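You operate a simulated robot arm through the tools that you are given. There is no shell and no other tool.

You are at the controls of a simulated robot arm. One attempt, no reset.

JOB
Tip the cold stewed tea into the large basin.
Fine: lid off on to the corner worktop first; the teapot goes back where it stood, lid on again. Set down upright: teapot.

It is judged by the outcome, as a careful person would: the job done as asked, and still so three seconds after it is handed in. It fails if anything else is knocked over, pushed out of place, dropped, spilled or broken. A push-on lid holds only when it is set on centred and level and pressed home; a screw cap is set on level and turned clockwise until tight.

ROBOT AND FRAMES
A 6-joint arm with a two-finger gripper, fixed in place. Base frame: the origin is at the foot of the arm, x ahead of it, y to its left, z up; the work surface is at about z = 900. Lengths are in mm, angles in rad, forces in N, time in s.
Its first joint turns from -2.897 to 2.897 rad. Payload 3.43 kg.
The tool frame sits at the grasp point between the pads (the TCP): z along the fingers, y along the line on which they close. The tips reach 20 mm beyond it. Largest opening 190 mm; the body of the gripper starts 248 mm behind the TCP.
Orientation is that of the tool frame in the base frame, as [roll, pitch, yaw] about the fixed x, y, z axes, in that order (R = Rz(yaw) Ry(pitch) Rx(roll)). With the fingers straight down and closing along the base's y, the tool's x points along the base's -x, its y along +y and its z along -z.

CONTROLS
- The arm moves only by the tool step_arm. Its argument "deltas" is a list that holds one entry, the list of rows, each a list of 6 numbers: the shift along the base's x, y, z in units of 30 mm (1.0 is 30 mm), then the turn, a rotation vector about the base's x, y, z in units of 5 degrees (1.0 is 5 degrees). In form: [[[x, y, z, ax, ay, az], ...]]. A call has 1 to 20 rows; each row shifts and turns the commanded pose from where the row before left it. "grip" is the closure in counts, from 0 (fully open) to 255 (shut), set as the call begins (left out, the last holds). A call with a number of a shift or a turn outside -1 to 1 is refused whole. Each row takes 0.2 s and may step no farther than 50 mm and 0.15 rad from the row before; otherwise, or with a gripper value out of range, the whole call is refused. Where a pose cannot be reached the arm comes as near as it can. A force on the tool above 40 N (or 10 N above the force at the start of the call, whichever is more), or a blocked arm, ends the call early, and 0.2 s more pass. The fingers move at their own pace (about 45 mm/s each) and stop on an object; they squeeze with about 43 N. The grip force told is the motor's: it shows also when the fingers shut on nothing. Time passes only in rows, and 0.2 s behind the last, so rows that do not move let the fingers close. It gives the time, the measured TCP pose, the force on the tool (base axes), the opening and the grip force at its end, in the units of the frame above (readings bear some noise), with the torque about the TCP (base axes, N m) and any sound that the robot's microphone picked up, and new pictures: "views" is both (left out), scene, wrist or none.
- Cameras (640 x 400 px; columns grow to the right, rows downward): "scene" is fixed at [220.4, 501, 1512.6]; the picture's right is [-0.64, -0.77, 0.00], its down [-0.39, 0.32, -0.86] and it looks along [0.66, -0.55, -0.51] (base axes); focal length 303 px, centre (320, 200). "wrist" rides on the gripper at [70, -8, -288] in the tool frame; the picture's right is [0.12, 0.99, 0.00], its down [-0.96, 0.12, -0.25] and it looks along [-0.25, 0.03, 0.97] (tool axes); focal length 261 px, centre (320, 200). There is no depth. A picture from a camera that has moved, and an enlarged one, comes with that camera's place and axes in the base frame and with its lens.
- slide_trunk(by): slides the trunk up (or, below 0, down) by that many mm; the arm rides with it, the base frame stays. It gives what a move gives, with no picture.
- inspect(camera, box): a new picture of the part [left, top, right, bottom] of that camera's present view, enlarged. It takes no simulated time.
- close_job(): hands the job in; it is judged then, once.

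Nothing tells you positions but the pictures and the camera data. Unless the task says otherwise, let go and move clear before handing in.

The tools are called after "Call:" as a command line: name --argument value ..., lists and objects as JSON in quotes. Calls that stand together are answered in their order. step_arm: Moves the arm, as the interface text tells. Its arguments: {"type":"object","properties":{"deltas":{"type":"array","items":{"type":"array","items":{"type":"array","items":{"type":"number"}}}},"grip":{"type":"number"},"views":{"type":"string","enum":["both","scene","wrist","none"]}},"required":["deltas"]} The other tools are called the same way: slide_trunk (by) slides the trunk up or down; inspect (camera, box) takes an enlarged picture of a part of a camera's view; close_job () hands the job in.

At the start:

```text
time: 0.0
position: [579.0, 106.5, 1321.5]
orientation: [3.142, 0.0, 3.141]
ft_force: [-0.8, 0.0, 0.4]
torque: [0.02, -0.02, 0.0]
finger_gap: 190.0
grip_force: 0.0
trunk travel left (down, up): [-175.0, 65.0]
```

scene: 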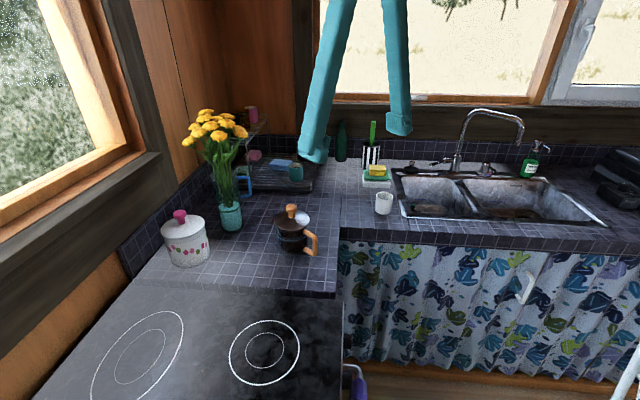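
wrist: 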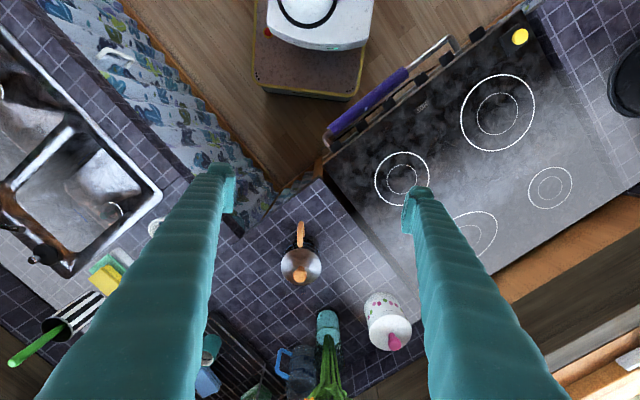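

I see a teapot (brown lid with wooden knob, wooden handle) on the corner worktop, a double sink to its right, a vase of flowers, and a sugar pot. I'll look closer before moving.

Call:
inspect --camera "scene" --box '[220, 160, 380, 290]'

Call:
inspect --camera "wrist" --box '[240, 180, 420, 360]'

Call:
inspect --camera "scene" --box '[340, 90, 640, 260]'

Call:
inspect --camera "wrist" --box '[0, 0, 240, 360]'

```text
3.08 times, centred on (300, 225) of scene
camera zoom: at [220.4, 501.0, 1512.6], right [-0.64, -0.77, 0.0], down [-0.39, 0.32, -0.86], along [0.66, -0.55, -0.51], focal length 932 px, centre (382, 123)
```

zoom: 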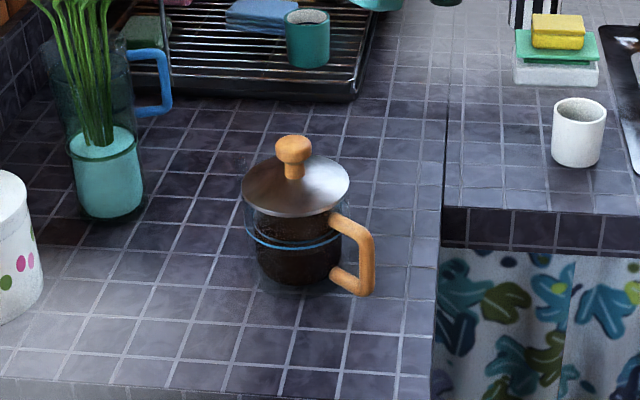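

```text
2.22 times, centred on (330, 270) of wrist
camera zoom: at [509.8, 96.7, 1609.3], right [-0.12, 0.99, 0.0], down [0.96, 0.12, 0.25], along [0.25, 0.03, -0.97], focal length 579 px, centre (298, 44)
```

zoom: 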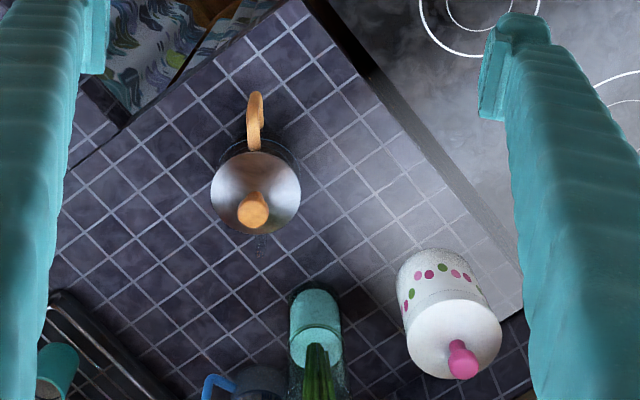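

```text
2.13 times, centred on (490, 175) of scene
camera zoom: at [220.4, 501.0, 1512.6], right [-0.64, -0.77, 0.0], down [-0.39, 0.32, -0.86], along [0.66, -0.55, -0.51], focal length 646 px, centre (-43, 253)
```

zoom: 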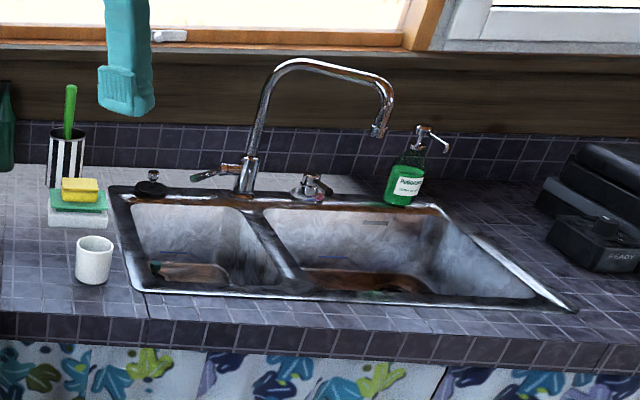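

```text
1.11 times, centred on (120, 180) of wrist
camera zoom: at [509.8, 96.7, 1609.3], right [-0.12, 0.99, 0.0], down [0.96, 0.12, 0.25], along [0.25, 0.03, -0.97], focal length 290 px, centre (542, 222)
```

zoom: 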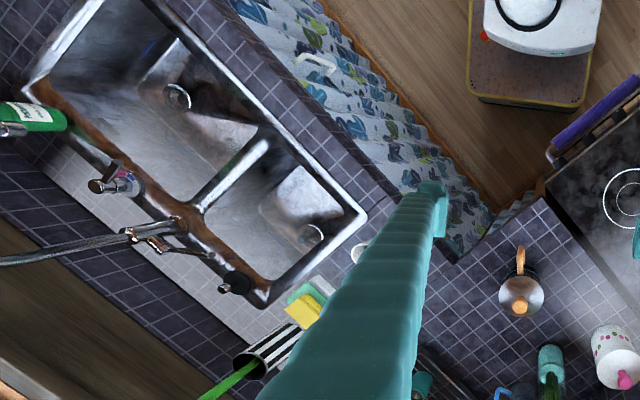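

The teapot sits at about (847, 90) with its handle facing the robot. Its knob top is at about z 1046, and the large basin is centred near (500, -760). I'll move the wrist over the pot for a closer look.

Call:
step_arm --deltas '[[[0.9, -0.06, -0.4, 0, 0, 0], [0.9, -0.06, -0.4, 0, 0, 0], [0.9, -0.06, -0.4, 0, 0, 0], [0.9, -0.06, -0.4, 0, 0, 0], [0.9, -0.06, -0.4, 0, 0, 0], [0.9, -0.06, -0.4, 0, 0, 0], [0.9, -0.06, -0.4, 0, 0, 0], [0.9, -0.06, -0.4, 0, 0, 0]]]' --grip 120

```text
time: 1.8
position: [795.8, 91.4, 1225.7]
orientation: [3.141, 0.0, 3.141]
ft_force: [-0.1, 0.8, 0.1]
torque: [-0.02, -0.09, 0.0]
finger_gap: 100.3
grip_force: 0.1
trunk travel left (down, up): [-175.0, 65.0]
camera wrist: at [725.7, 83.0, 1513.0], right [-0.12, 0.99, 0.0], down [0.96, 0.12, 0.25], along [0.25, 0.03, -0.97], focal length 261 px, centre (320, 200)
```

scene: 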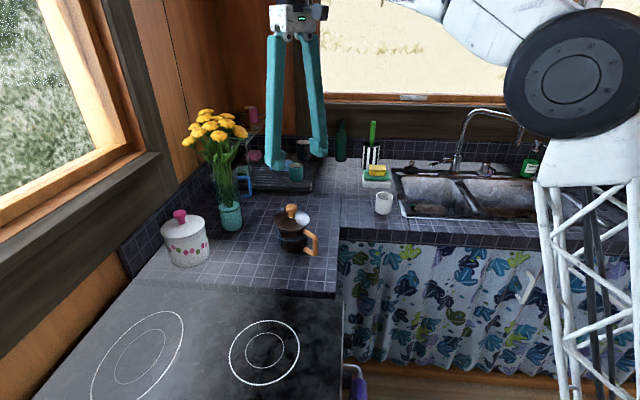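
wrist: 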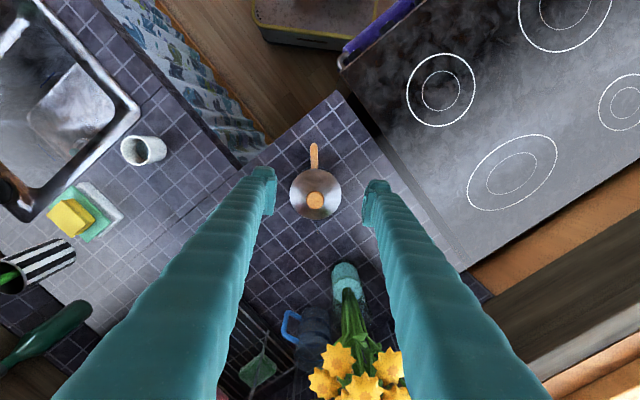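

The fingers are now above and just behind the pot, with a clear view straight down on its lid. I'll enlarge it to find the knob centre and lid rim.

Call:
inspect --camera "wrist" --box '[260, 120, 380, 240]'

Call:
inspect --camera "scene" --box '[255, 190, 335, 270]'

```text
3.33 times, centred on (320, 180) of wrist
camera zoom: at [725.7, 83.0, 1513.0], right [-0.12, 0.99, 0.0], down [0.96, 0.12, 0.25], along [0.25, 0.03, -0.97], focal length 869 px, centre (320, 267)
```

zoom: 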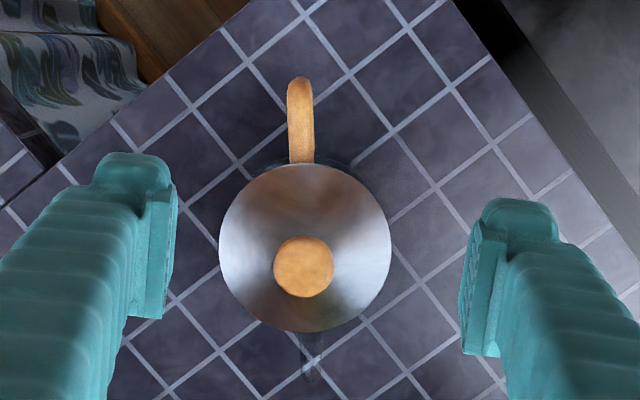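

```text
5.00 times, centred on (295, 230) of scene
camera zoom: at [220.4, 501.0, 1512.6], right [-0.64, -0.77, 0.0], down [-0.39, 0.32, -0.86], along [0.66, -0.55, -0.51], focal length 1515 px, centre (445, 50)
```

zoom: 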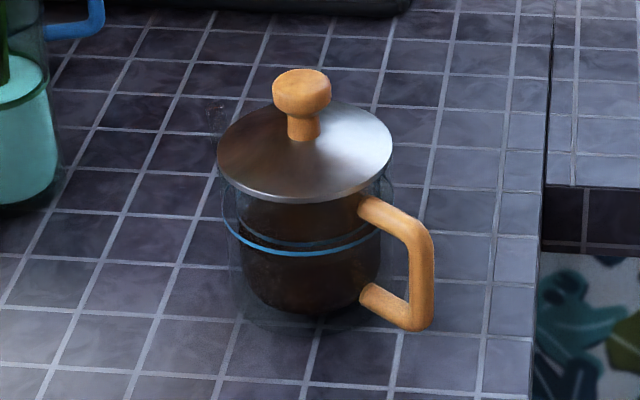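

The lid centre is about (848, 88), its rim is at z≈997, and the knob is about 33 mm wide with its top at z≈1046. The glass spout faces away from the robot. I'll come down above the knob and check alignment.

Call:
step_arm --deltas '[[[0.345, -0.021, -0.838, 0, 0, 0], [0.345, -0.021, -0.838, 0, 0, 0], [0.345, -0.021, -0.838, 0, 0, 0], [0.345, -0.021, -0.838, 0, 0, 0], [0.345, -0.021, -0.838, 0, 0, 0]]]' --grip 135

```text
time: 3.0
position: [849.0, 88.2, 1098.5]
orientation: [-3.141, 0.001, -3.141]
ft_force: [0.4, -0.4, 1.1]
torque: [-0.01, -0.09, 0.0]
finger_gap: 89.3
grip_force: 0.1
trunk travel left (down, up): [-175.0, 65.0]
camera wrist: at [777.8, 80.1, 1385.2], right [-0.12, 0.99, 0.0], down [0.96, 0.12, 0.25], along [0.25, 0.03, -0.97], focal length 261 px, centre (320, 200)
```

scene: 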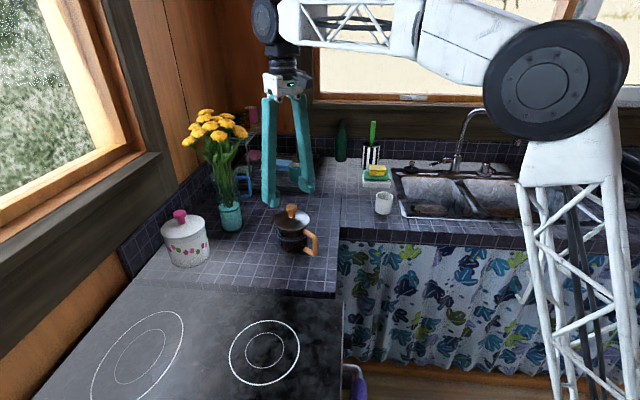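
wrist: 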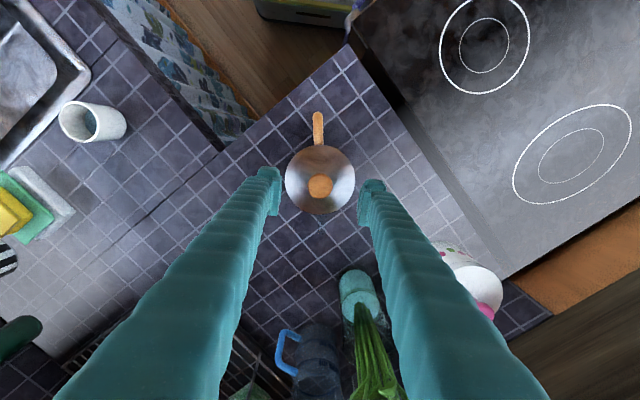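

The knob at (847.5, 88.4) lies under the TCP, and the fingers straddle the lid without touching anything. I'll descend so the tips stay above the lid, then close on the knob.

Call:
step_arm --deltas '[[[-0.03, 0, -0.7, 0, 0, 0], [-0.01, 0, -0.7, 0, 0, 0], [0, 0, -0.7, 0, 0, 0], [0, 0, 0, 0, 0, 0]]]' --views "both"

```text
time: 4.0
position: [846.4, 89.4, 1037.5]
orientation: [-3.141, 0.0, 3.142]
ft_force: [-0.1, -0.2, -0.6]
torque: [0.01, -0.01, 0.02]
finger_gap: 89.9
grip_force: 0.0
trunk travel left (down, up): [-175.0, 65.0]
camera wrist: at [776.2, 80.5, 1323.8], right [-0.12, 0.99, 0.0], down [0.96, 0.12, 0.25], along [0.25, 0.03, -0.97], focal length 261 px, centre (320, 200)
```

scene: 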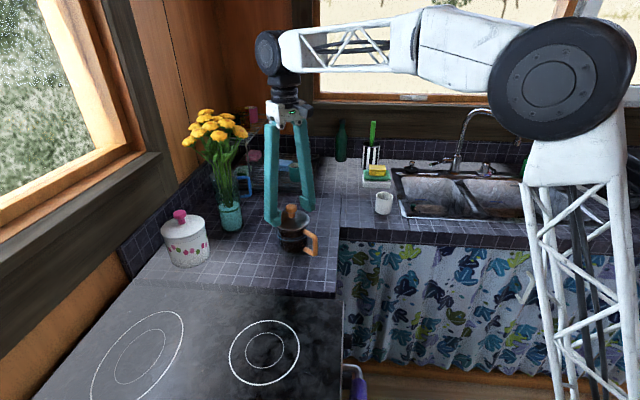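
wrist: 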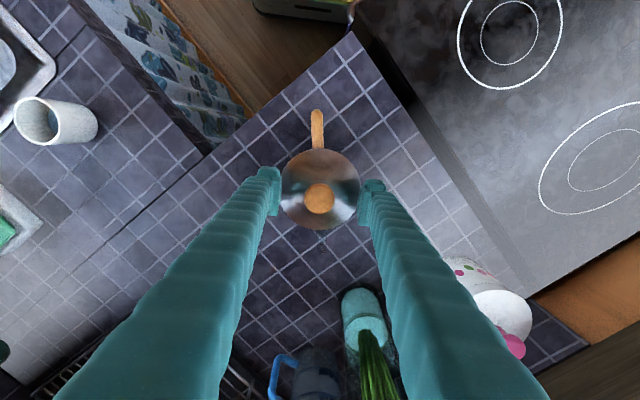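

Call:
inspect --camera "scene" --box '[255, 180, 335, 260]'

Call:
inspect --camera "wrist" --box '[260, 90, 380, 250]'

```text
5.00 times, centred on (295, 220) of scene
camera zoom: at [220.4, 501.0, 1512.6], right [-0.64, -0.77, 0.0], down [-0.39, 0.32, -0.86], along [0.66, -0.55, -0.51], focal length 1515 px, centre (445, 100)
```

zoom: 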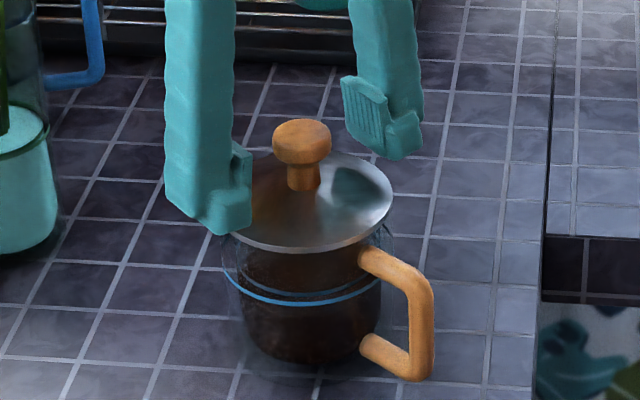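

```text
2.50 times, centred on (320, 170) of wrist
camera zoom: at [776.2, 80.5, 1323.8], right [-0.12, 0.99, 0.0], down [0.96, 0.12, 0.25], along [0.25, 0.03, -0.97], focal length 652 px, centre (320, 275)
```

zoom: 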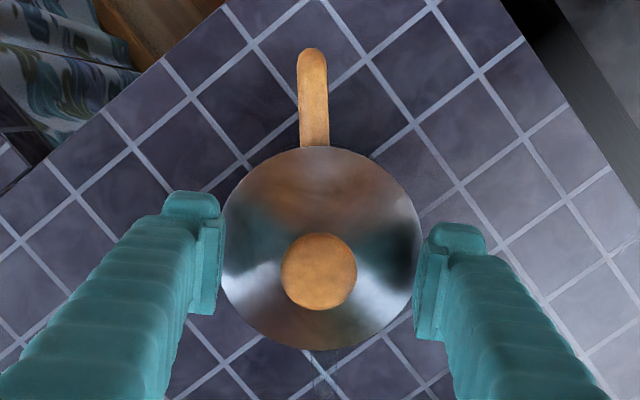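

The pads flank the knob head evenly and the tips clear the lid. I'll close on the knob now.

Call:
step_arm --deltas '[[[0, 0, -0.08, 0, 0, 0], [0, 0, 0, 0, 0, 0], [0, 0, 0, 0, 0, 0], [0, 0, 0, 0, 0, 0], [0, 0, 0, 0, 0, 0], [0, 0, 0, 0, 0, 0]]]' --grip 255

```text
time: 5.4
position: [847.2, 89.0, 1037.1]
orientation: [-3.141, 0.003, 3.141]
ft_force: [3.5, -1.0, 28.5]
torque: [0.02, -0.04, -0.02]
finger_gap: 29.1
grip_force: 43.2
trunk travel left (down, up): [-175.0, 65.0]
camera wrist: at [775.4, 80.2, 1323.6], right [-0.12, 0.99, 0.0], down [0.96, 0.12, 0.25], along [0.25, 0.03, -0.97], focal length 261 px, centre (320, 200)
```

scene: 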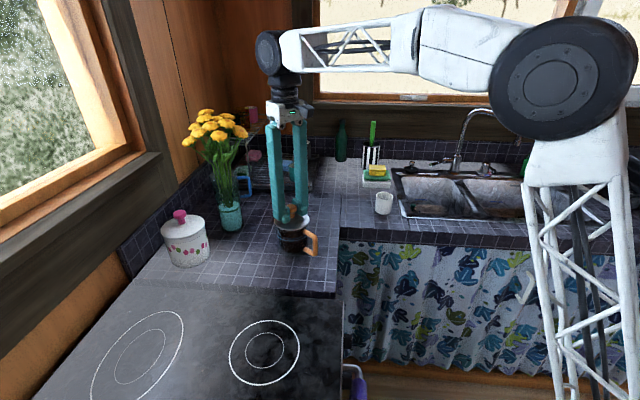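
wrist: 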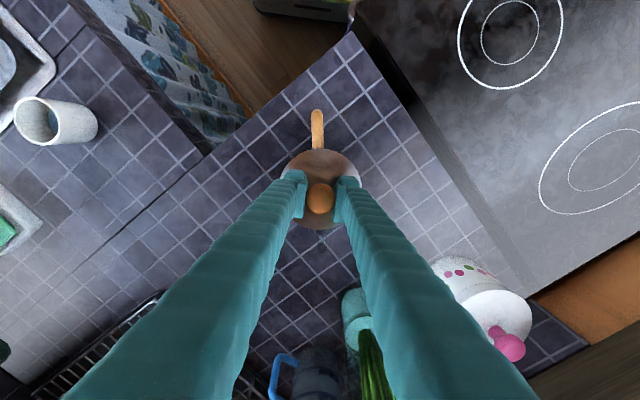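

The fingers hold the knob (gap 29 mm), but the arm is pressing down about 28 N. I'll ease up a few millimetres to relieve that and check the grip.

Call:
step_arm --deltas '[[[0, 0, 0.05, 0, 0, 0], [0, 0, 0.05, 0, 0, 0]]]' --views "none"

Call:
inspect --camera "scene" --box '[255, 180, 335, 260]'

```text
time: 6.0
position: [845.6, 89.2, 1037.5]
orientation: [-3.141, -0.001, -3.141]
ft_force: [3.1, 1.0, 9.1]
torque: [0.04, -0.45, 0.04]
finger_gap: 29.0
grip_force: 43.0
trunk travel left (down, up): [-175.0, 65.0]
```

```text
5.00 times, centred on (295, 220) of scene
camera zoom: at [220.4, 501.0, 1512.6], right [-0.64, -0.77, 0.0], down [-0.39, 0.32, -0.86], along [0.66, -0.55, -0.51], focal length 1515 px, centre (445, 100)
```

zoom: 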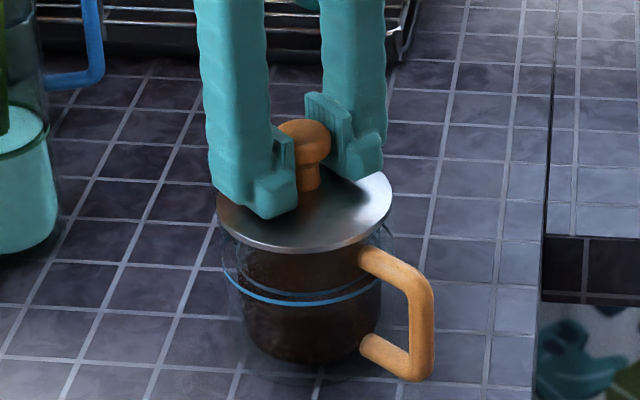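

The knob is held well by both pads. I'll lift slowly and watch the force for the lid coming free.

Call:
step_arm --deltas '[[[0, 0, 0.07, 0, 0, 0], [0, 0, 0.07, 0, 0, 0], [0, 0, 0.07, 0, 0, 0]]]' --views "none"

Call:
inspect --camera "scene" --box '[255, 180, 335, 260]'

```text
time: 6.8
position: [845.0, 88.1, 1044.7]
orientation: [3.141, -0.002, -3.141]
ft_force: [-0.6, 0.9, -0.8]
torque: [0.03, -0.03, -0.01]
finger_gap: 28.8
grip_force: 42.9
trunk travel left (down, up): [-175.0, 65.0]
```

```text
5.00 times, centred on (295, 220) of scene
camera zoom: at [220.4, 501.0, 1512.6], right [-0.64, -0.77, 0.0], down [-0.39, 0.32, -0.86], along [0.66, -0.55, -0.51], focal length 1515 px, centre (445, 100)
```

zoom: 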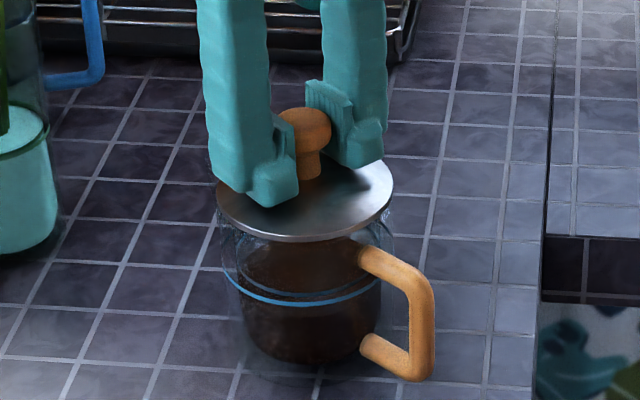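

The lid is off and held, with nothing snagging. I'll lift it clear and carry it towards the free part of the corner worktop at about (920, -60).

Call:
step_arm --deltas '[[[0, 0, 0.3, 0, 0, 0], [0, 0, 0.6, 0, 0, 0], [0, 0, 0.8, 0, 0, 0], [0, 0, 0.8, 0, 0, 0], [0.4, -0.8, 0, 0, 0, 0], [0.4, -0.8, 0, 0, 0, 0], [0.4, -0.8, 0, 0, 0, 0], [0.4, -0.8, 0, 0, 0, 0], [0.4, -0.8, 0, 0, 0, 0], [0.4, -0.8, 0, 0, 0, 0]]]'

```text
time: 9.0
position: [918.9, -56.0, 1118.8]
orientation: [3.141, 0.001, -3.141]
ft_force: [-0.6, 0.4, 0.0]
torque: [-0.07, -0.07, -0.05]
finger_gap: 29.0
grip_force: 43.2
trunk travel left (down, up): [-175.0, 65.0]
camera wrist: at [848.9, -64.5, 1405.8], right [-0.12, 0.99, 0.0], down [0.96, 0.12, 0.25], along [0.25, 0.03, -0.97], focal length 261 px, centre (320, 200)
```

scene: 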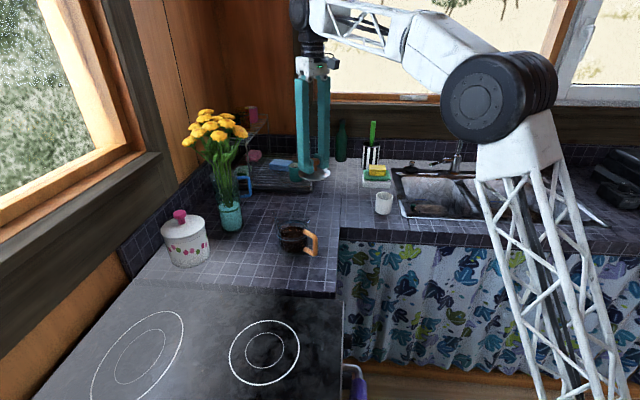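
wrist: 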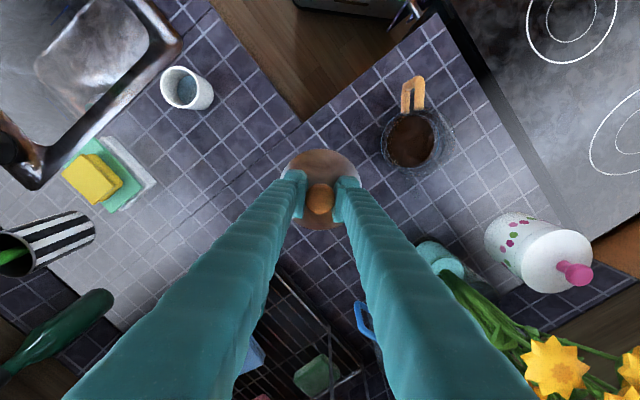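

Call:
inspect --camera "wrist" --box '[360, 60, 480, 200]'

Call:
inspect --camera "scene" --box '[250, 140, 350, 270]'

```text
2.86 times, centred on (420, 130) of wrist
camera zoom: at [848.9, -64.5, 1405.8], right [-0.12, 0.99, 0.0], down [0.96, 0.12, 0.25], along [0.25, 0.03, -0.97], focal length 745 px, centre (34, 400)
```

zoom: 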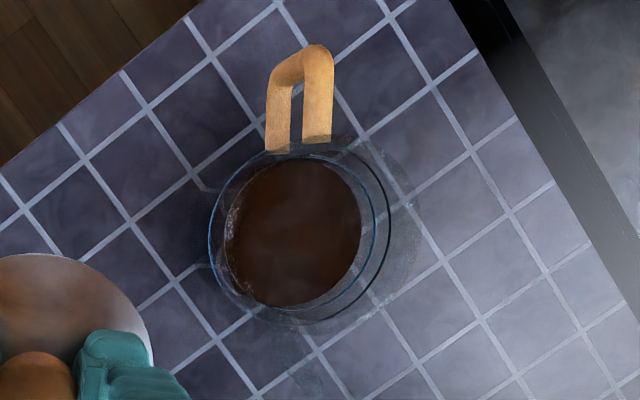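

```text
3.08 times, centred on (300, 205) of scene
camera zoom: at [220.4, 501.0, 1512.6], right [-0.64, -0.77, 0.0], down [-0.39, 0.32, -0.86], along [0.66, -0.55, -0.51], focal length 932 px, centre (382, 185)
```

zoom: 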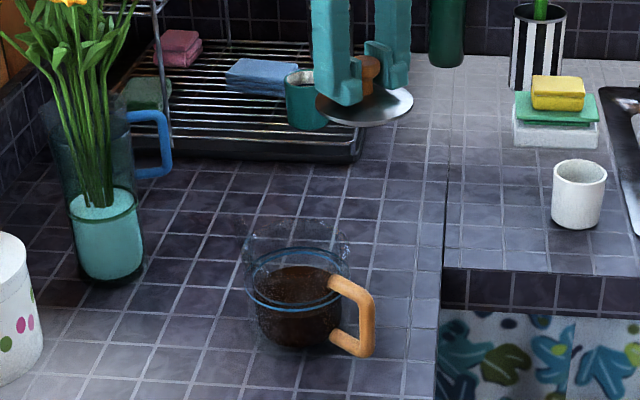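

The lid hangs level in the gripper, and the open pot shows dark tea inside. The spot below is clear tile, so I'll lower to just above the worktop.

Call:
step_arm --deltas '[[[0, 0, -0.85, 0, 0, 0], [0, -0.05, -0.85, 0, 0, 0], [0, -0.05, -0.85, 0, 0, 0], [0, 0, -0.85, 0, 0, 0], [0, 0, -0.8, 0, 0, 0], [0, 0, -0.5, 0, 0, 0]]]'

Call:
inspect --camera "scene" --box '[270, 130, 390, 230]'

```text
time: 10.4
position: [917.8, -60.6, 979.1]
orientation: [-3.141, 0.0, -3.141]
ft_force: [-0.1, -0.6, 0.0]
torque: [0.01, 0.02, -0.03]
finger_gap: 29.1
grip_force: 42.8
trunk travel left (down, up): [-175.0, 65.0]
camera wrist: at [848.0, -68.1, 1264.9], right [-0.12, 0.99, 0.0], down [0.96, 0.12, 0.25], along [0.25, 0.03, -0.97], focal length 261 px, centre (320, 200)
```

scene: 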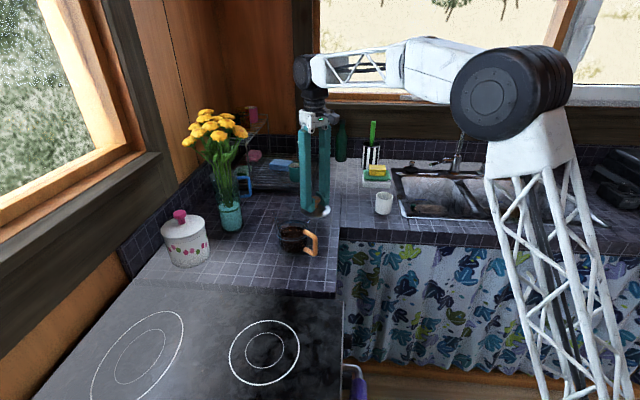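
wrist: 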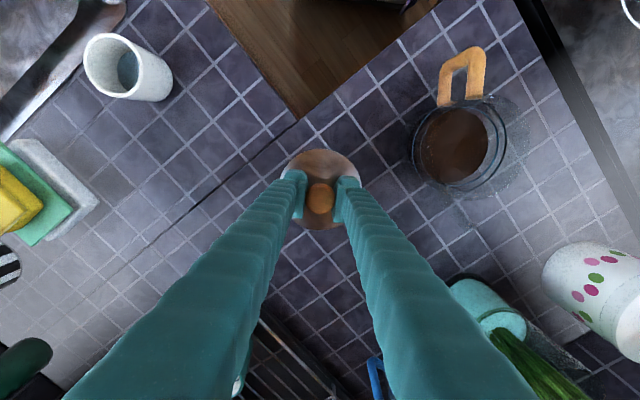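

```text
4.00 times, centred on (330, 180) of scene
camera zoom: at [220.4, 501.0, 1512.6], right [-0.64, -0.77, 0.0], down [-0.39, 0.32, -0.86], along [0.66, -0.55, -0.51], focal length 1212 px, centre (280, 280)
```

zoom: 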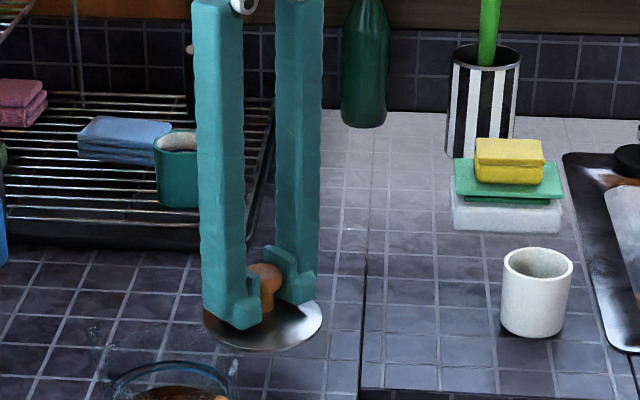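

The lid is a thin disc about 39 mm below the TCP and well inside the corner worktop. I'll lower slowly until it makes contact.

Call:
step_arm --deltas '[[[0, 0, -0.25, 0, 0, 0], [0, 0, -0.25, 0, 0, 0], [0, 0, -0.25, 0, 0, 0], [0, 0, -0.1, 0, 0, 0], [0, 0, 0, 0, 0, 0]]]' --views "none"

Call:
inspect --camera "scene" --box '[270, 130, 390, 230]'

```text
time: 11.6
position: [917.6, -57.6, 953.4]
orientation: [3.141, -0.001, -3.141]
ft_force: [0.3, -0.5, -0.3]
torque: [0.02, -0.02, 0.01]
finger_gap: 29.1
grip_force: 43.1
trunk travel left (down, up): [-175.0, 65.0]
```

```text
4.00 times, centred on (330, 180) of scene
camera zoom: at [220.4, 501.0, 1512.6], right [-0.64, -0.77, 0.0], down [-0.39, 0.32, -0.86], along [0.66, -0.55, -0.51], focal length 1212 px, centre (280, 280)
```

zoom: 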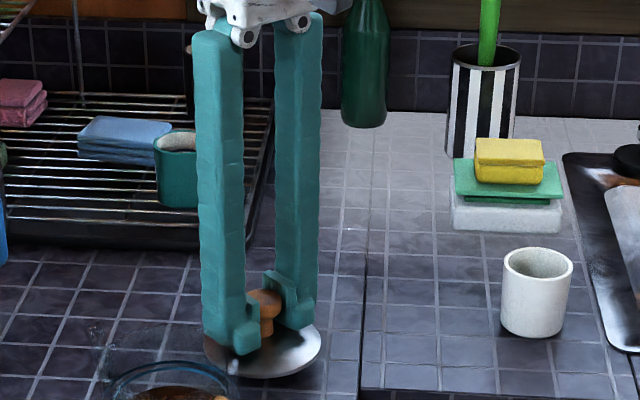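

Call:
step_arm --deltas '[[[0, 0, -0.08, 0, 0, 0], [0, 0, -0.08, 0, 0, 0], [0, 0, -0.08, 0, 0, 0], [0, 0, -0.08, 0, 0, 0], [0, 0, 0, 0, 0, 0]]]' --views "none"

```text
time: 12.8
position: [916.3, -57.9, 943.9]
orientation: [3.14, -0.001, -3.14]
ft_force: [-0.9, 0.0, -0.6]
torque: [0.0, -0.01, 0.02]
finger_gap: 28.9
grip_force: 43.2
trunk travel left (down, up): [-175.0, 65.0]
```

No contact yet at z≈944. I'll keep lowering in small steps.

Call:
step_arm --deltas '[[[0, 0, -0.05, 0, 0, 0], [0, 0, -0.05, 0, 0, 0], [0, 0, -0.05, 0, 0, 0], [0, 0, 0, 0, 0, 0]]]' --views "none"

Call:
inspect --camera "scene" --box '[290, 170, 350, 230]'

```text
time: 13.8
position: [917.0, -57.6, 939.5]
orientation: [-3.141, 0.002, -3.139]
ft_force: [-1.3, -0.9, 13.3]
torque: [-0.02, 0.11, -0.02]
finger_gap: 28.8
grip_force: 42.7
trunk travel left (down, up): [-175.0, 65.0]
```

```text
6.67 times, centred on (320, 200) of scene
camera zoom: at [220.4, 501.0, 1512.6], right [-0.64, -0.77, 0.0], down [-0.39, 0.32, -0.86], along [0.66, -0.55, -0.51], focal length 2020 px, centre (320, 200)
```

zoom: 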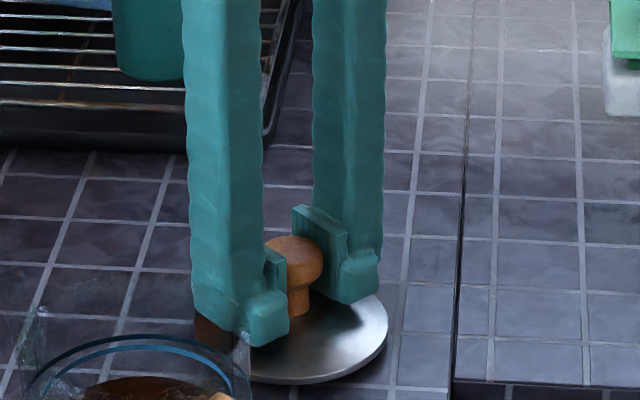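

The lid touches the worktop (13 N at z≈939.5). I'll relax the pressure by a millimetre or so and open the fingers.

Call:
step_arm --deltas '[[[0, 0, 0.05, 0, 0, 0], [0, 0, 0, 0, 0, 0]]]' --views "none"

Call:
step_arm --deltas '[[[0, 0, 0, 0, 0, 0], [0, 0, 0, 0, 0, 0], [0, 0, 0, 0, 0, 0], [0, 0, 0, 0, 0, 0], [0, 0, 0, 0, 0, 0]]]' --grip 150

```text
time: 14.4
position: [917.6, -57.1, 939.9]
orientation: [-3.141, 0.001, 3.142]
ft_force: [-0.7, 0.7, 0.3]
torque: [0.01, 0.02, -0.01]
finger_gap: 28.9
grip_force: 43.0
trunk travel left (down, up): [-175.0, 65.0]
```

```text
time: 15.6
position: [917.7, -57.9, 941.5]
orientation: [-3.141, 0.0, 3.141]
ft_force: [0.0, 0.5, 0.0]
torque: [0.0, 0.0, 0.01]
finger_gap: 78.4
grip_force: 0.2
trunk travel left (down, up): [-175.0, 65.0]
camera wrist: at [848.3, -67.8, 1227.4], right [-0.12, 0.99, 0.0], down [0.96, 0.12, 0.25], along [0.25, 0.03, -0.97], focal length 261 px, centre (320, 200)
```

scene: 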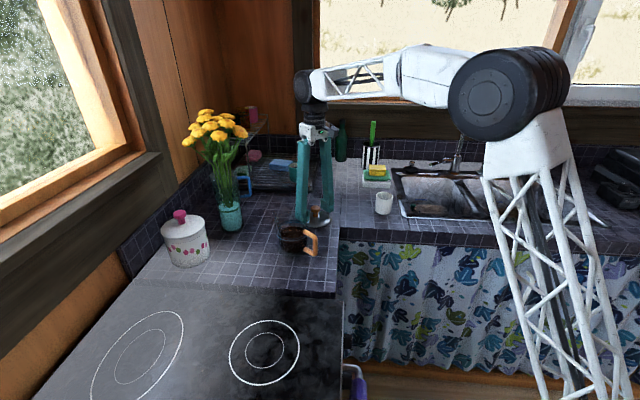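
wrist: 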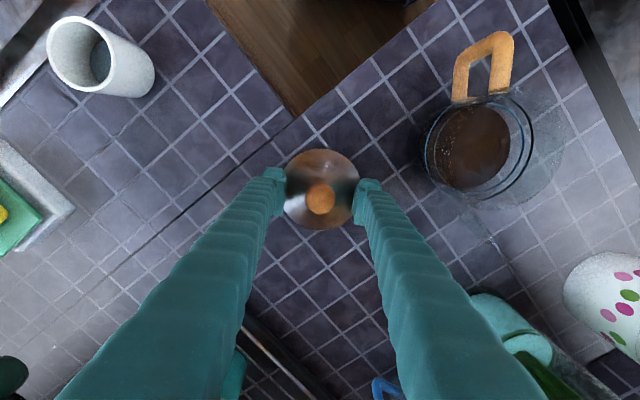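

The lid rests on the corner worktop at (918, -58), clear of everything. I'll raise the gripper and move back to get a good look at the open pot.

Call:
step_arm --deltas '[[[0, 0, 0.5, 0, 0, 0], [0, 0, 1, 0, 0, 0], [0, 0, 1, 0, 0, 0], [0, 0, 1, 0, 0, 0], [0, 0, 1, 0, 0, 0], [0, 0, 1, 0, 0, 0], [0, 0, 1, 0, 0, 0], [-0.6, 0.8, 0.5, 0, 0, 0], [-0.8, 0.8, 0.5, 0, 0, 0], [-0.9, 0.8, 0, 0, 0, 0], [-0.9, 0.8, 0, 0, 0, 0], [-0.9, 0.8, 0, 0, 0, 0], [-0.9, 0.8, 0, 0, 0, 0]]]' --grip 0

Call:
inspect --camera "scene" --box '[250, 190, 340, 270]'

Call:
inspect --camera "wrist" --box '[250, 100, 410, 240]'

```text
time: 18.4
position: [768.7, 87.7, 1166.9]
orientation: [-3.141, -0.001, -3.141]
ft_force: [0.3, 0.3, 0.0]
torque: [0.09, 0.12, 0.03]
finger_gap: 190.0
grip_force: 0.1
trunk travel left (down, up): [-175.0, 65.0]
camera wrist: at [698.7, 78.2, 1453.7], right [-0.12, 0.99, 0.0], down [0.96, 0.11, 0.25], along [0.25, 0.03, -0.97], focal length 261 px, centre (320, 200)
```

scene: 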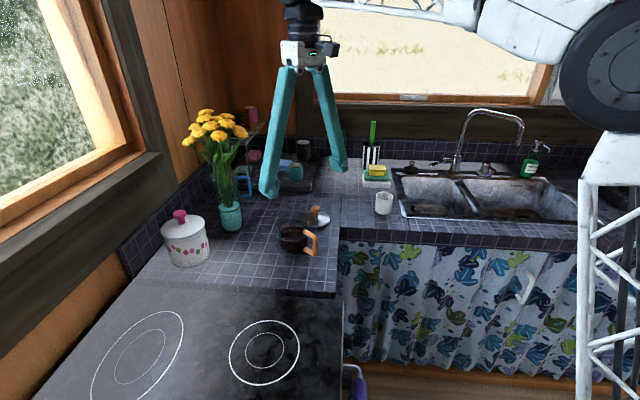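
wrist: 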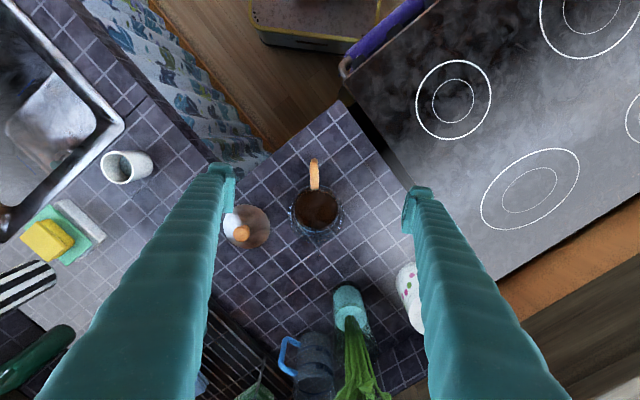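

```text
5.00 times, centred on (295, 230) of scene
camera zoom: at [220.4, 501.0, 1512.6], right [-0.64, -0.77, 0.0], down [-0.39, 0.32, -0.86], along [0.66, -0.55, -0.51], focal length 1515 px, centre (445, 50)
```

zoom: 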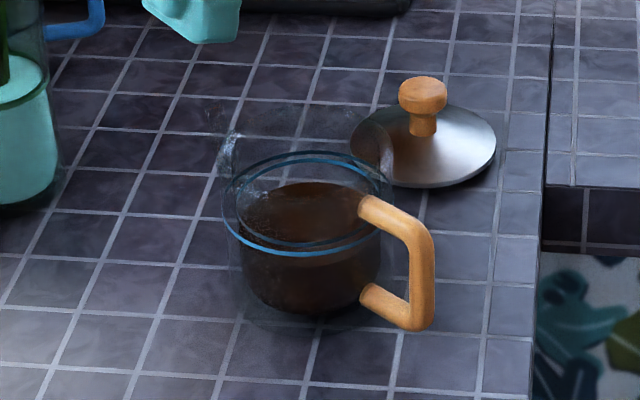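

```text
2.86 times, centred on (330, 170) of wrist
camera zoom: at [698.7, 78.2, 1453.7], right [-0.12, 0.99, 0.0], down [0.96, 0.11, 0.25], along [0.25, 0.03, -0.97], focal length 745 px, centre (291, 286)
```

zoom: 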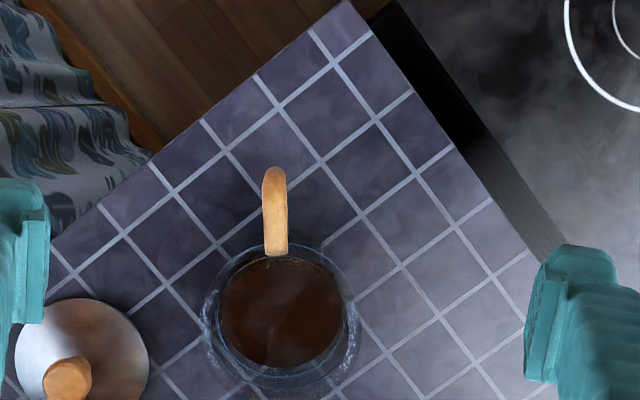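

The lid is parked flat and the glass pot (rim z≈997, body about 96 mm across) holds the tea. Before touching the pot I'll dry-run the carry path to the large basin with the empty gripper, to learn what poses are reachable.

Call:
step_arm --deltas '[[[0.0899, -0.941, 0, 0, 0, -0.42], [0.0554, -0.9437, 0, 0, 0, -0.42], [0.0208, -0.9451, 0, 0, 0, -0.42], [-0.0139, -0.9452, 0, 0, 0, -0.42], [-0.0485, -0.9441, 0, 0, 0, -0.42], [-0.083, -0.9416, 0, 0, 0, -0.42], [-0.1175, -0.938, 0, 0, 0, -0.42], [-0.1518, -0.933, 0, 0, 0, -0.42], [-0.1859, -0.9268, 0, 0, 0, -0.42], [-0.2197, -0.9194, 0, 0, 0, -0.42], [-0.2533, -0.9107, 0, 0, 0, -0.42], [-0.2865, -0.9009, 0, 0, 0, -0.42], [-0.3193, -0.8898, 0, 0, 0, -0.42], [-0.3517, -0.8775, 0, 0, 0, -0.42], [-0.3836, -0.864, 0, 0, 0, -0.42], [-0.415, -0.8493, 0, 0, 0, -0.42], [-0.4459, -0.8336, 0, 0, 0, -0.42], [-0.4761, -0.8167, 0, 0, 0, -0.42]]]' --grip 120

```text
time: 22.2
position: [659.0, -405.1, 1165.0]
orientation: [3.141, 0.001, 2.48]
ft_force: [0.3, 0.3, -0.4]
torque: [-0.09, 0.03, 0.0]
finger_gap: 100.4
grip_force: 0.0
trunk travel left (down, up): [-175.0, 65.0]
camera wrist: at [599.3, -369.2, 1452.3], right [0.51, 0.86, 0.0], down [0.83, -0.5, 0.25], along [0.21, -0.13, -0.97], focal length 261 px, centre (320, 200)
```

scene: 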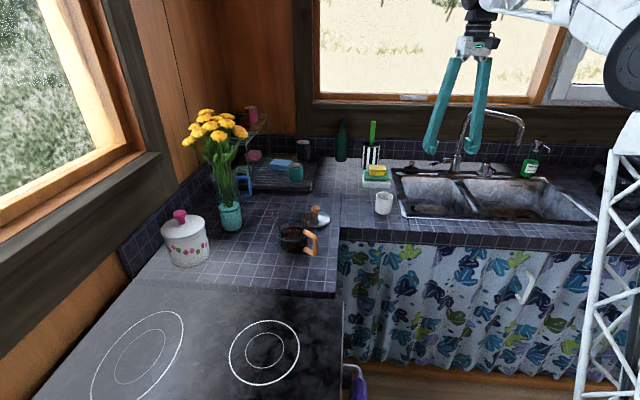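
wrist: 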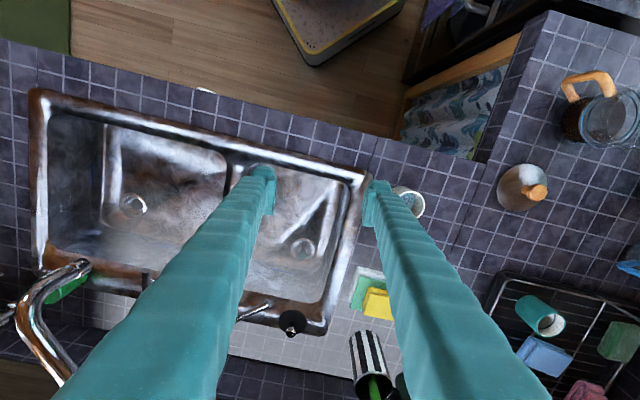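

The faucet's spout tip is at about (587, -775, 1109), and the large basin spans front corners (540, -542) to (270, -806). I'll continue the dry run to azimuth about -61°.

Call:
step_arm --deltas '[[[-0.5057, -0.7987, 0, 0, 0, -0.346], [-0.5346, -0.7796, 0, 0, 0, -0.346], [-0.5628, -0.7595, 0, 0, 0, -0.346], [-0.5903, -0.7384, 0, 0, 0, -0.346], [-0.617, -0.7163, 0, 0, 0, -0.346], [-0.6428, -0.6932, 0, 0, 0, -0.346], [-0.6678, -0.6691, 0, 0, 0, -0.346], [-0.6918, -0.6442, 0, 0, 0, -0.346], [-0.7149, -0.6184, 0, 0, 0, -0.346], [-0.7371, -0.5918, 0, 0, 0, -0.346], [-0.7583, -0.5644, 0, 0, 0, -0.346], [-0.7785, -0.5362, 0, 0, 0, -0.346], [-0.7976, -0.5073, 0, 0, 0, -0.346], [-0.8157, -0.4778, 0, 0, 0, -0.346]]]'

```text
time: 25.2
position: [378.7, -676.8, 1166.2]
orientation: [3.141, 0.0, 2.06]
ft_force: [-0.1, 0.9, -1.1]
torque: [-0.01, 0.11, 0.01]
finger_gap: 100.5
grip_force: 0.0
trunk travel left (down, up): [-175.0, 65.0]
camera wrist: at [339.0, -618.6, 1453.2], right [0.82, 0.57, 0.0], down [0.55, -0.8, 0.25], along [0.14, -0.2, -0.97], focal length 261 px, centre (320, 200)
```

scene: 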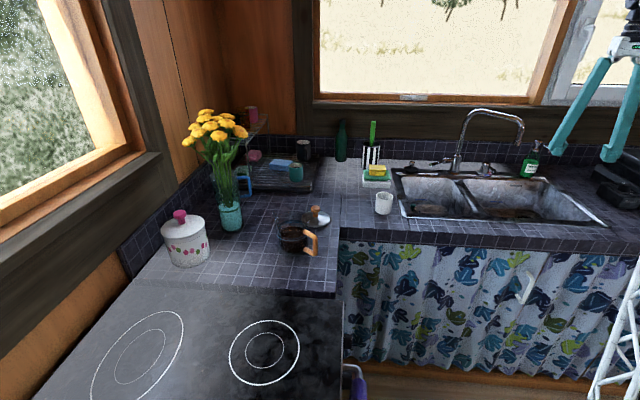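
wrist: 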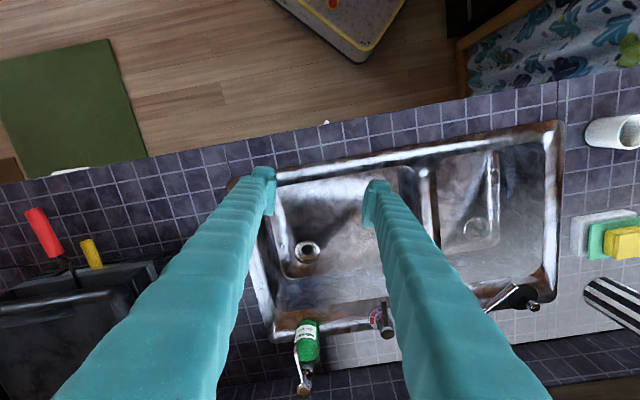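

The empty gripper is at the front edge of the large basin, pointing down. I'll move out over the basin and test tilting past vertical, as the pour will need.

Call:
step_arm --deltas '[[[0.293, -0.552, -0.9, 0.883, 0.469, 0], [0.293, -0.552, -0.9, 0.883, 0.469, 0], [0.293, -0.552, -0.9, 0.883, 0.469, 0], [0.293, -0.552, -0.9, 0.883, 0.469, 0], [0, 0, 0, 0, 0, 0]]]'

```text
time: 26.4
position: [409.1, -740.3, 1051.0]
orientation: [-3.14, -0.343, 2.06]
ft_force: [-0.2, -0.7, -1.4]
torque: [0.12, 0.06, 0.02]
finger_gap: 100.6
grip_force: 0.0
out of reach, approached as far as the arm can: row 4
trunk travel left (down, up): [-175.0, 65.0]
camera wrist: at [417.2, -772.8, 1344.8], right [0.82, 0.56, 0.04], down [0.57, -0.82, -0.09], along [-0.02, 0.1, -0.99], focal length 261 px, centre (320, 200)
```

scene: 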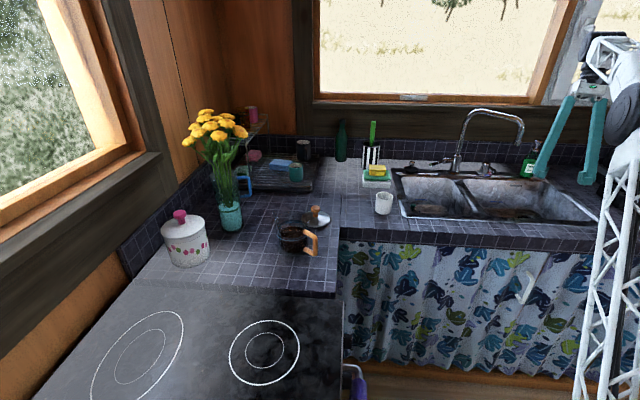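
wrist: 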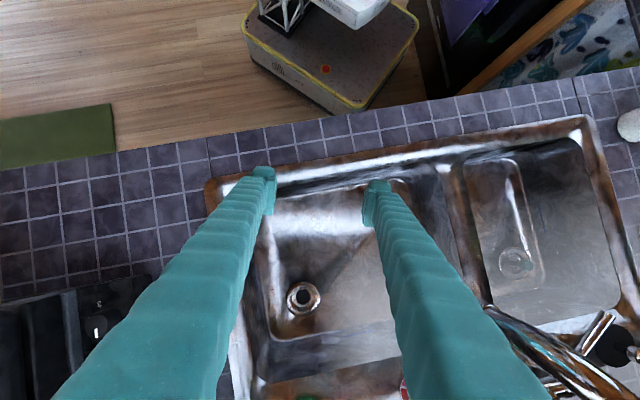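

At elev 110° the reach limit is about r=846. Turning the tilt plane away from radial should allow more tilt, so I'll test yawing the tool -40° here and tilting further.

Call:
step_arm --deltas '[[[0, 0, 0, 0, 0, -1], [0, 0, 0, 0, 0, -1], [0, 0, 0, 0, 0, -1], [0, 0, 0, 0, 0, -1], [0, 0, 0, 0, 0, -1], [0, 0, 0, 0, 0, -1], [0, 0, 0, 0, 0, -1], [0, 0, 0, 0, 0, -1], [0, 0, 0, 0.978, -0.208, 0], [0, 0, 0, 0.978, -0.208, 0], [0, 0, 0, 0, 0, 0]]]'

```text
time: 28.8
position: [407.2, -722.4, 1031.1]
orientation: [3.132, -0.513, 1.361]
ft_force: [0.4, -0.5, 0.0]
torque: [0.02, 0.0, 0.0]
finger_gap: 100.5
grip_force: 0.1
out of reach, approached as far as the arm can: row 10
trunk travel left (down, up): [-175.0, 65.0]
camera wrist: at [381.3, -799.3, 1315.4], right [0.99, -0.11, 0.07], down [-0.09, -0.96, -0.26], along [0.09, 0.25, -0.96], focal length 261 px, centre (320, 200)
```

scene: 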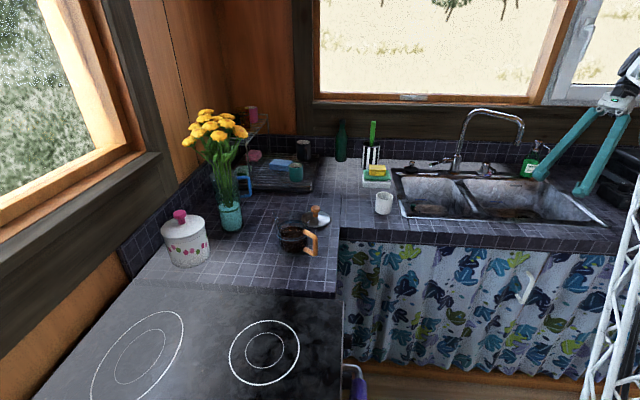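
wrist: 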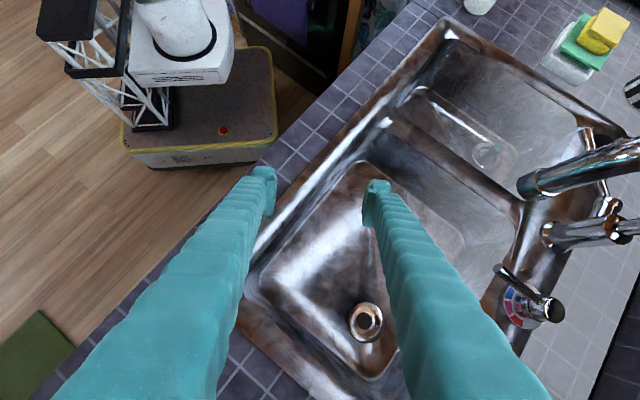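

At elev 119° and tool azimuth -102° the arm reaches r≈829. Raising the trunk should extend this, so I'll try the full upward slide.

Call:
slide_trunk --by 65

```text
time: 29.8
position: [407.2, -723.3, 1097.0]
orientation: [3.135, -0.514, 1.362]
ft_force: [-0.8, -0.8, 0.6]
torque: [0.02, -0.04, -0.01]
finger_gap: 100.6
grip_force: 0.2
trunk travel left (down, up): [-240.0, 0.0]
```

The trunk is now at its top. I'll lower the TCP and move it further over the basin to see how far this tilt reaches.

Call:
step_arm --deltas '[[[0.2, -0.2, -0.7, 0, 0, 0], [0.2, -0.2, -0.7, 0, 0, 0], [0.2, -0.2, -0.7, 0, 0, 0], [0.2, -0.2, -0.7, 0, 0, 0], [0.2, -0.2, 0, 0, 0, 0], [0.2, -0.2, 0, 0, 0, 0], [0, 0, 0, 0, 0, 0]]]'

```text
time: 31.4
position: [443.0, -757.9, 1012.8]
orientation: [3.133, -0.514, 1.361]
ft_force: [0.8, 0.4, 0.1]
torque: [0.03, 0.02, 0.02]
finger_gap: 100.7
grip_force: 0.0
trunk travel left (down, up): [-240.0, 0.0]
camera wrist: at [416.8, -834.6, 1297.7], right [0.99, -0.11, 0.07], down [-0.09, -0.96, -0.26], along [0.09, 0.25, -0.96], focal length 261 px, centre (320, 200)
```

scene: 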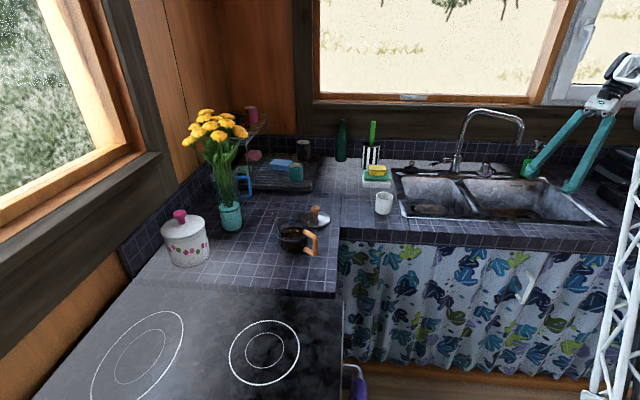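
wrist: 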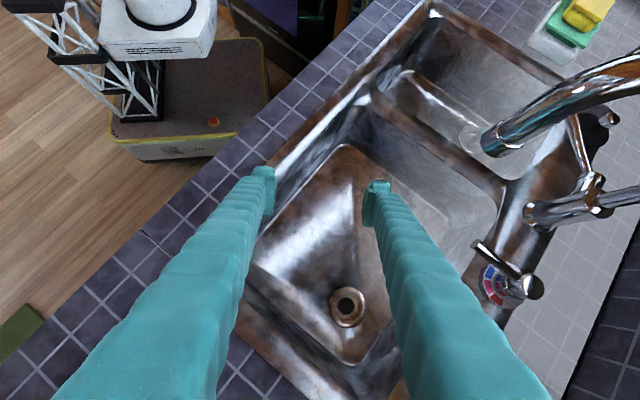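

With the trunk up the arm reaches (443, -758) at elev 119° with no limit message. I'll test more tilt here.

Call:
step_arm --deltas '[[[0, 0, 0, 0.978, -0.208, 0], [0, 0, 0, 0.978, -0.208, 0], [0, 0, 0, 0.978, -0.208, 0], [0, 0, 0, 0, 0, 0]]]'

```text
time: 32.4
position: [439.5, -715.5, 972.8]
orientation: [3.122, -0.763, 1.36]
ft_force: [0.2, 0.4, 0.1]
torque: [0.03, -0.03, -0.02]
finger_gap: 100.7
grip_force: 0.2
out of reach, approached as far as the arm can: row 2, 3
trunk travel left (down, up): [-240.0, 0.0]
camera wrist: at [395.3, -857.2, 1229.7], right [0.99, -0.14, 0.1], down [-0.07, -0.87, -0.48], along [0.15, 0.47, -0.87], focal length 261 px, centre (320, 200)
```

scene: 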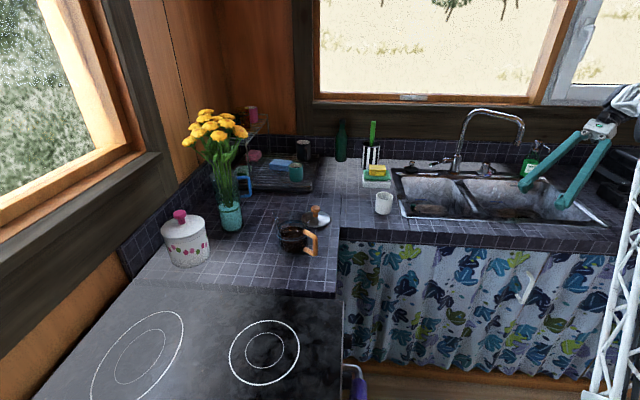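
wrist: 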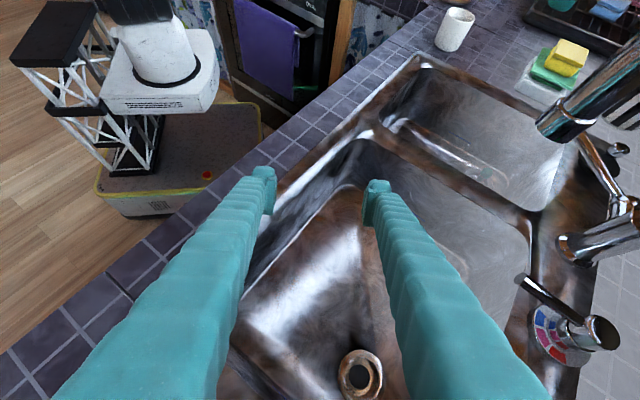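

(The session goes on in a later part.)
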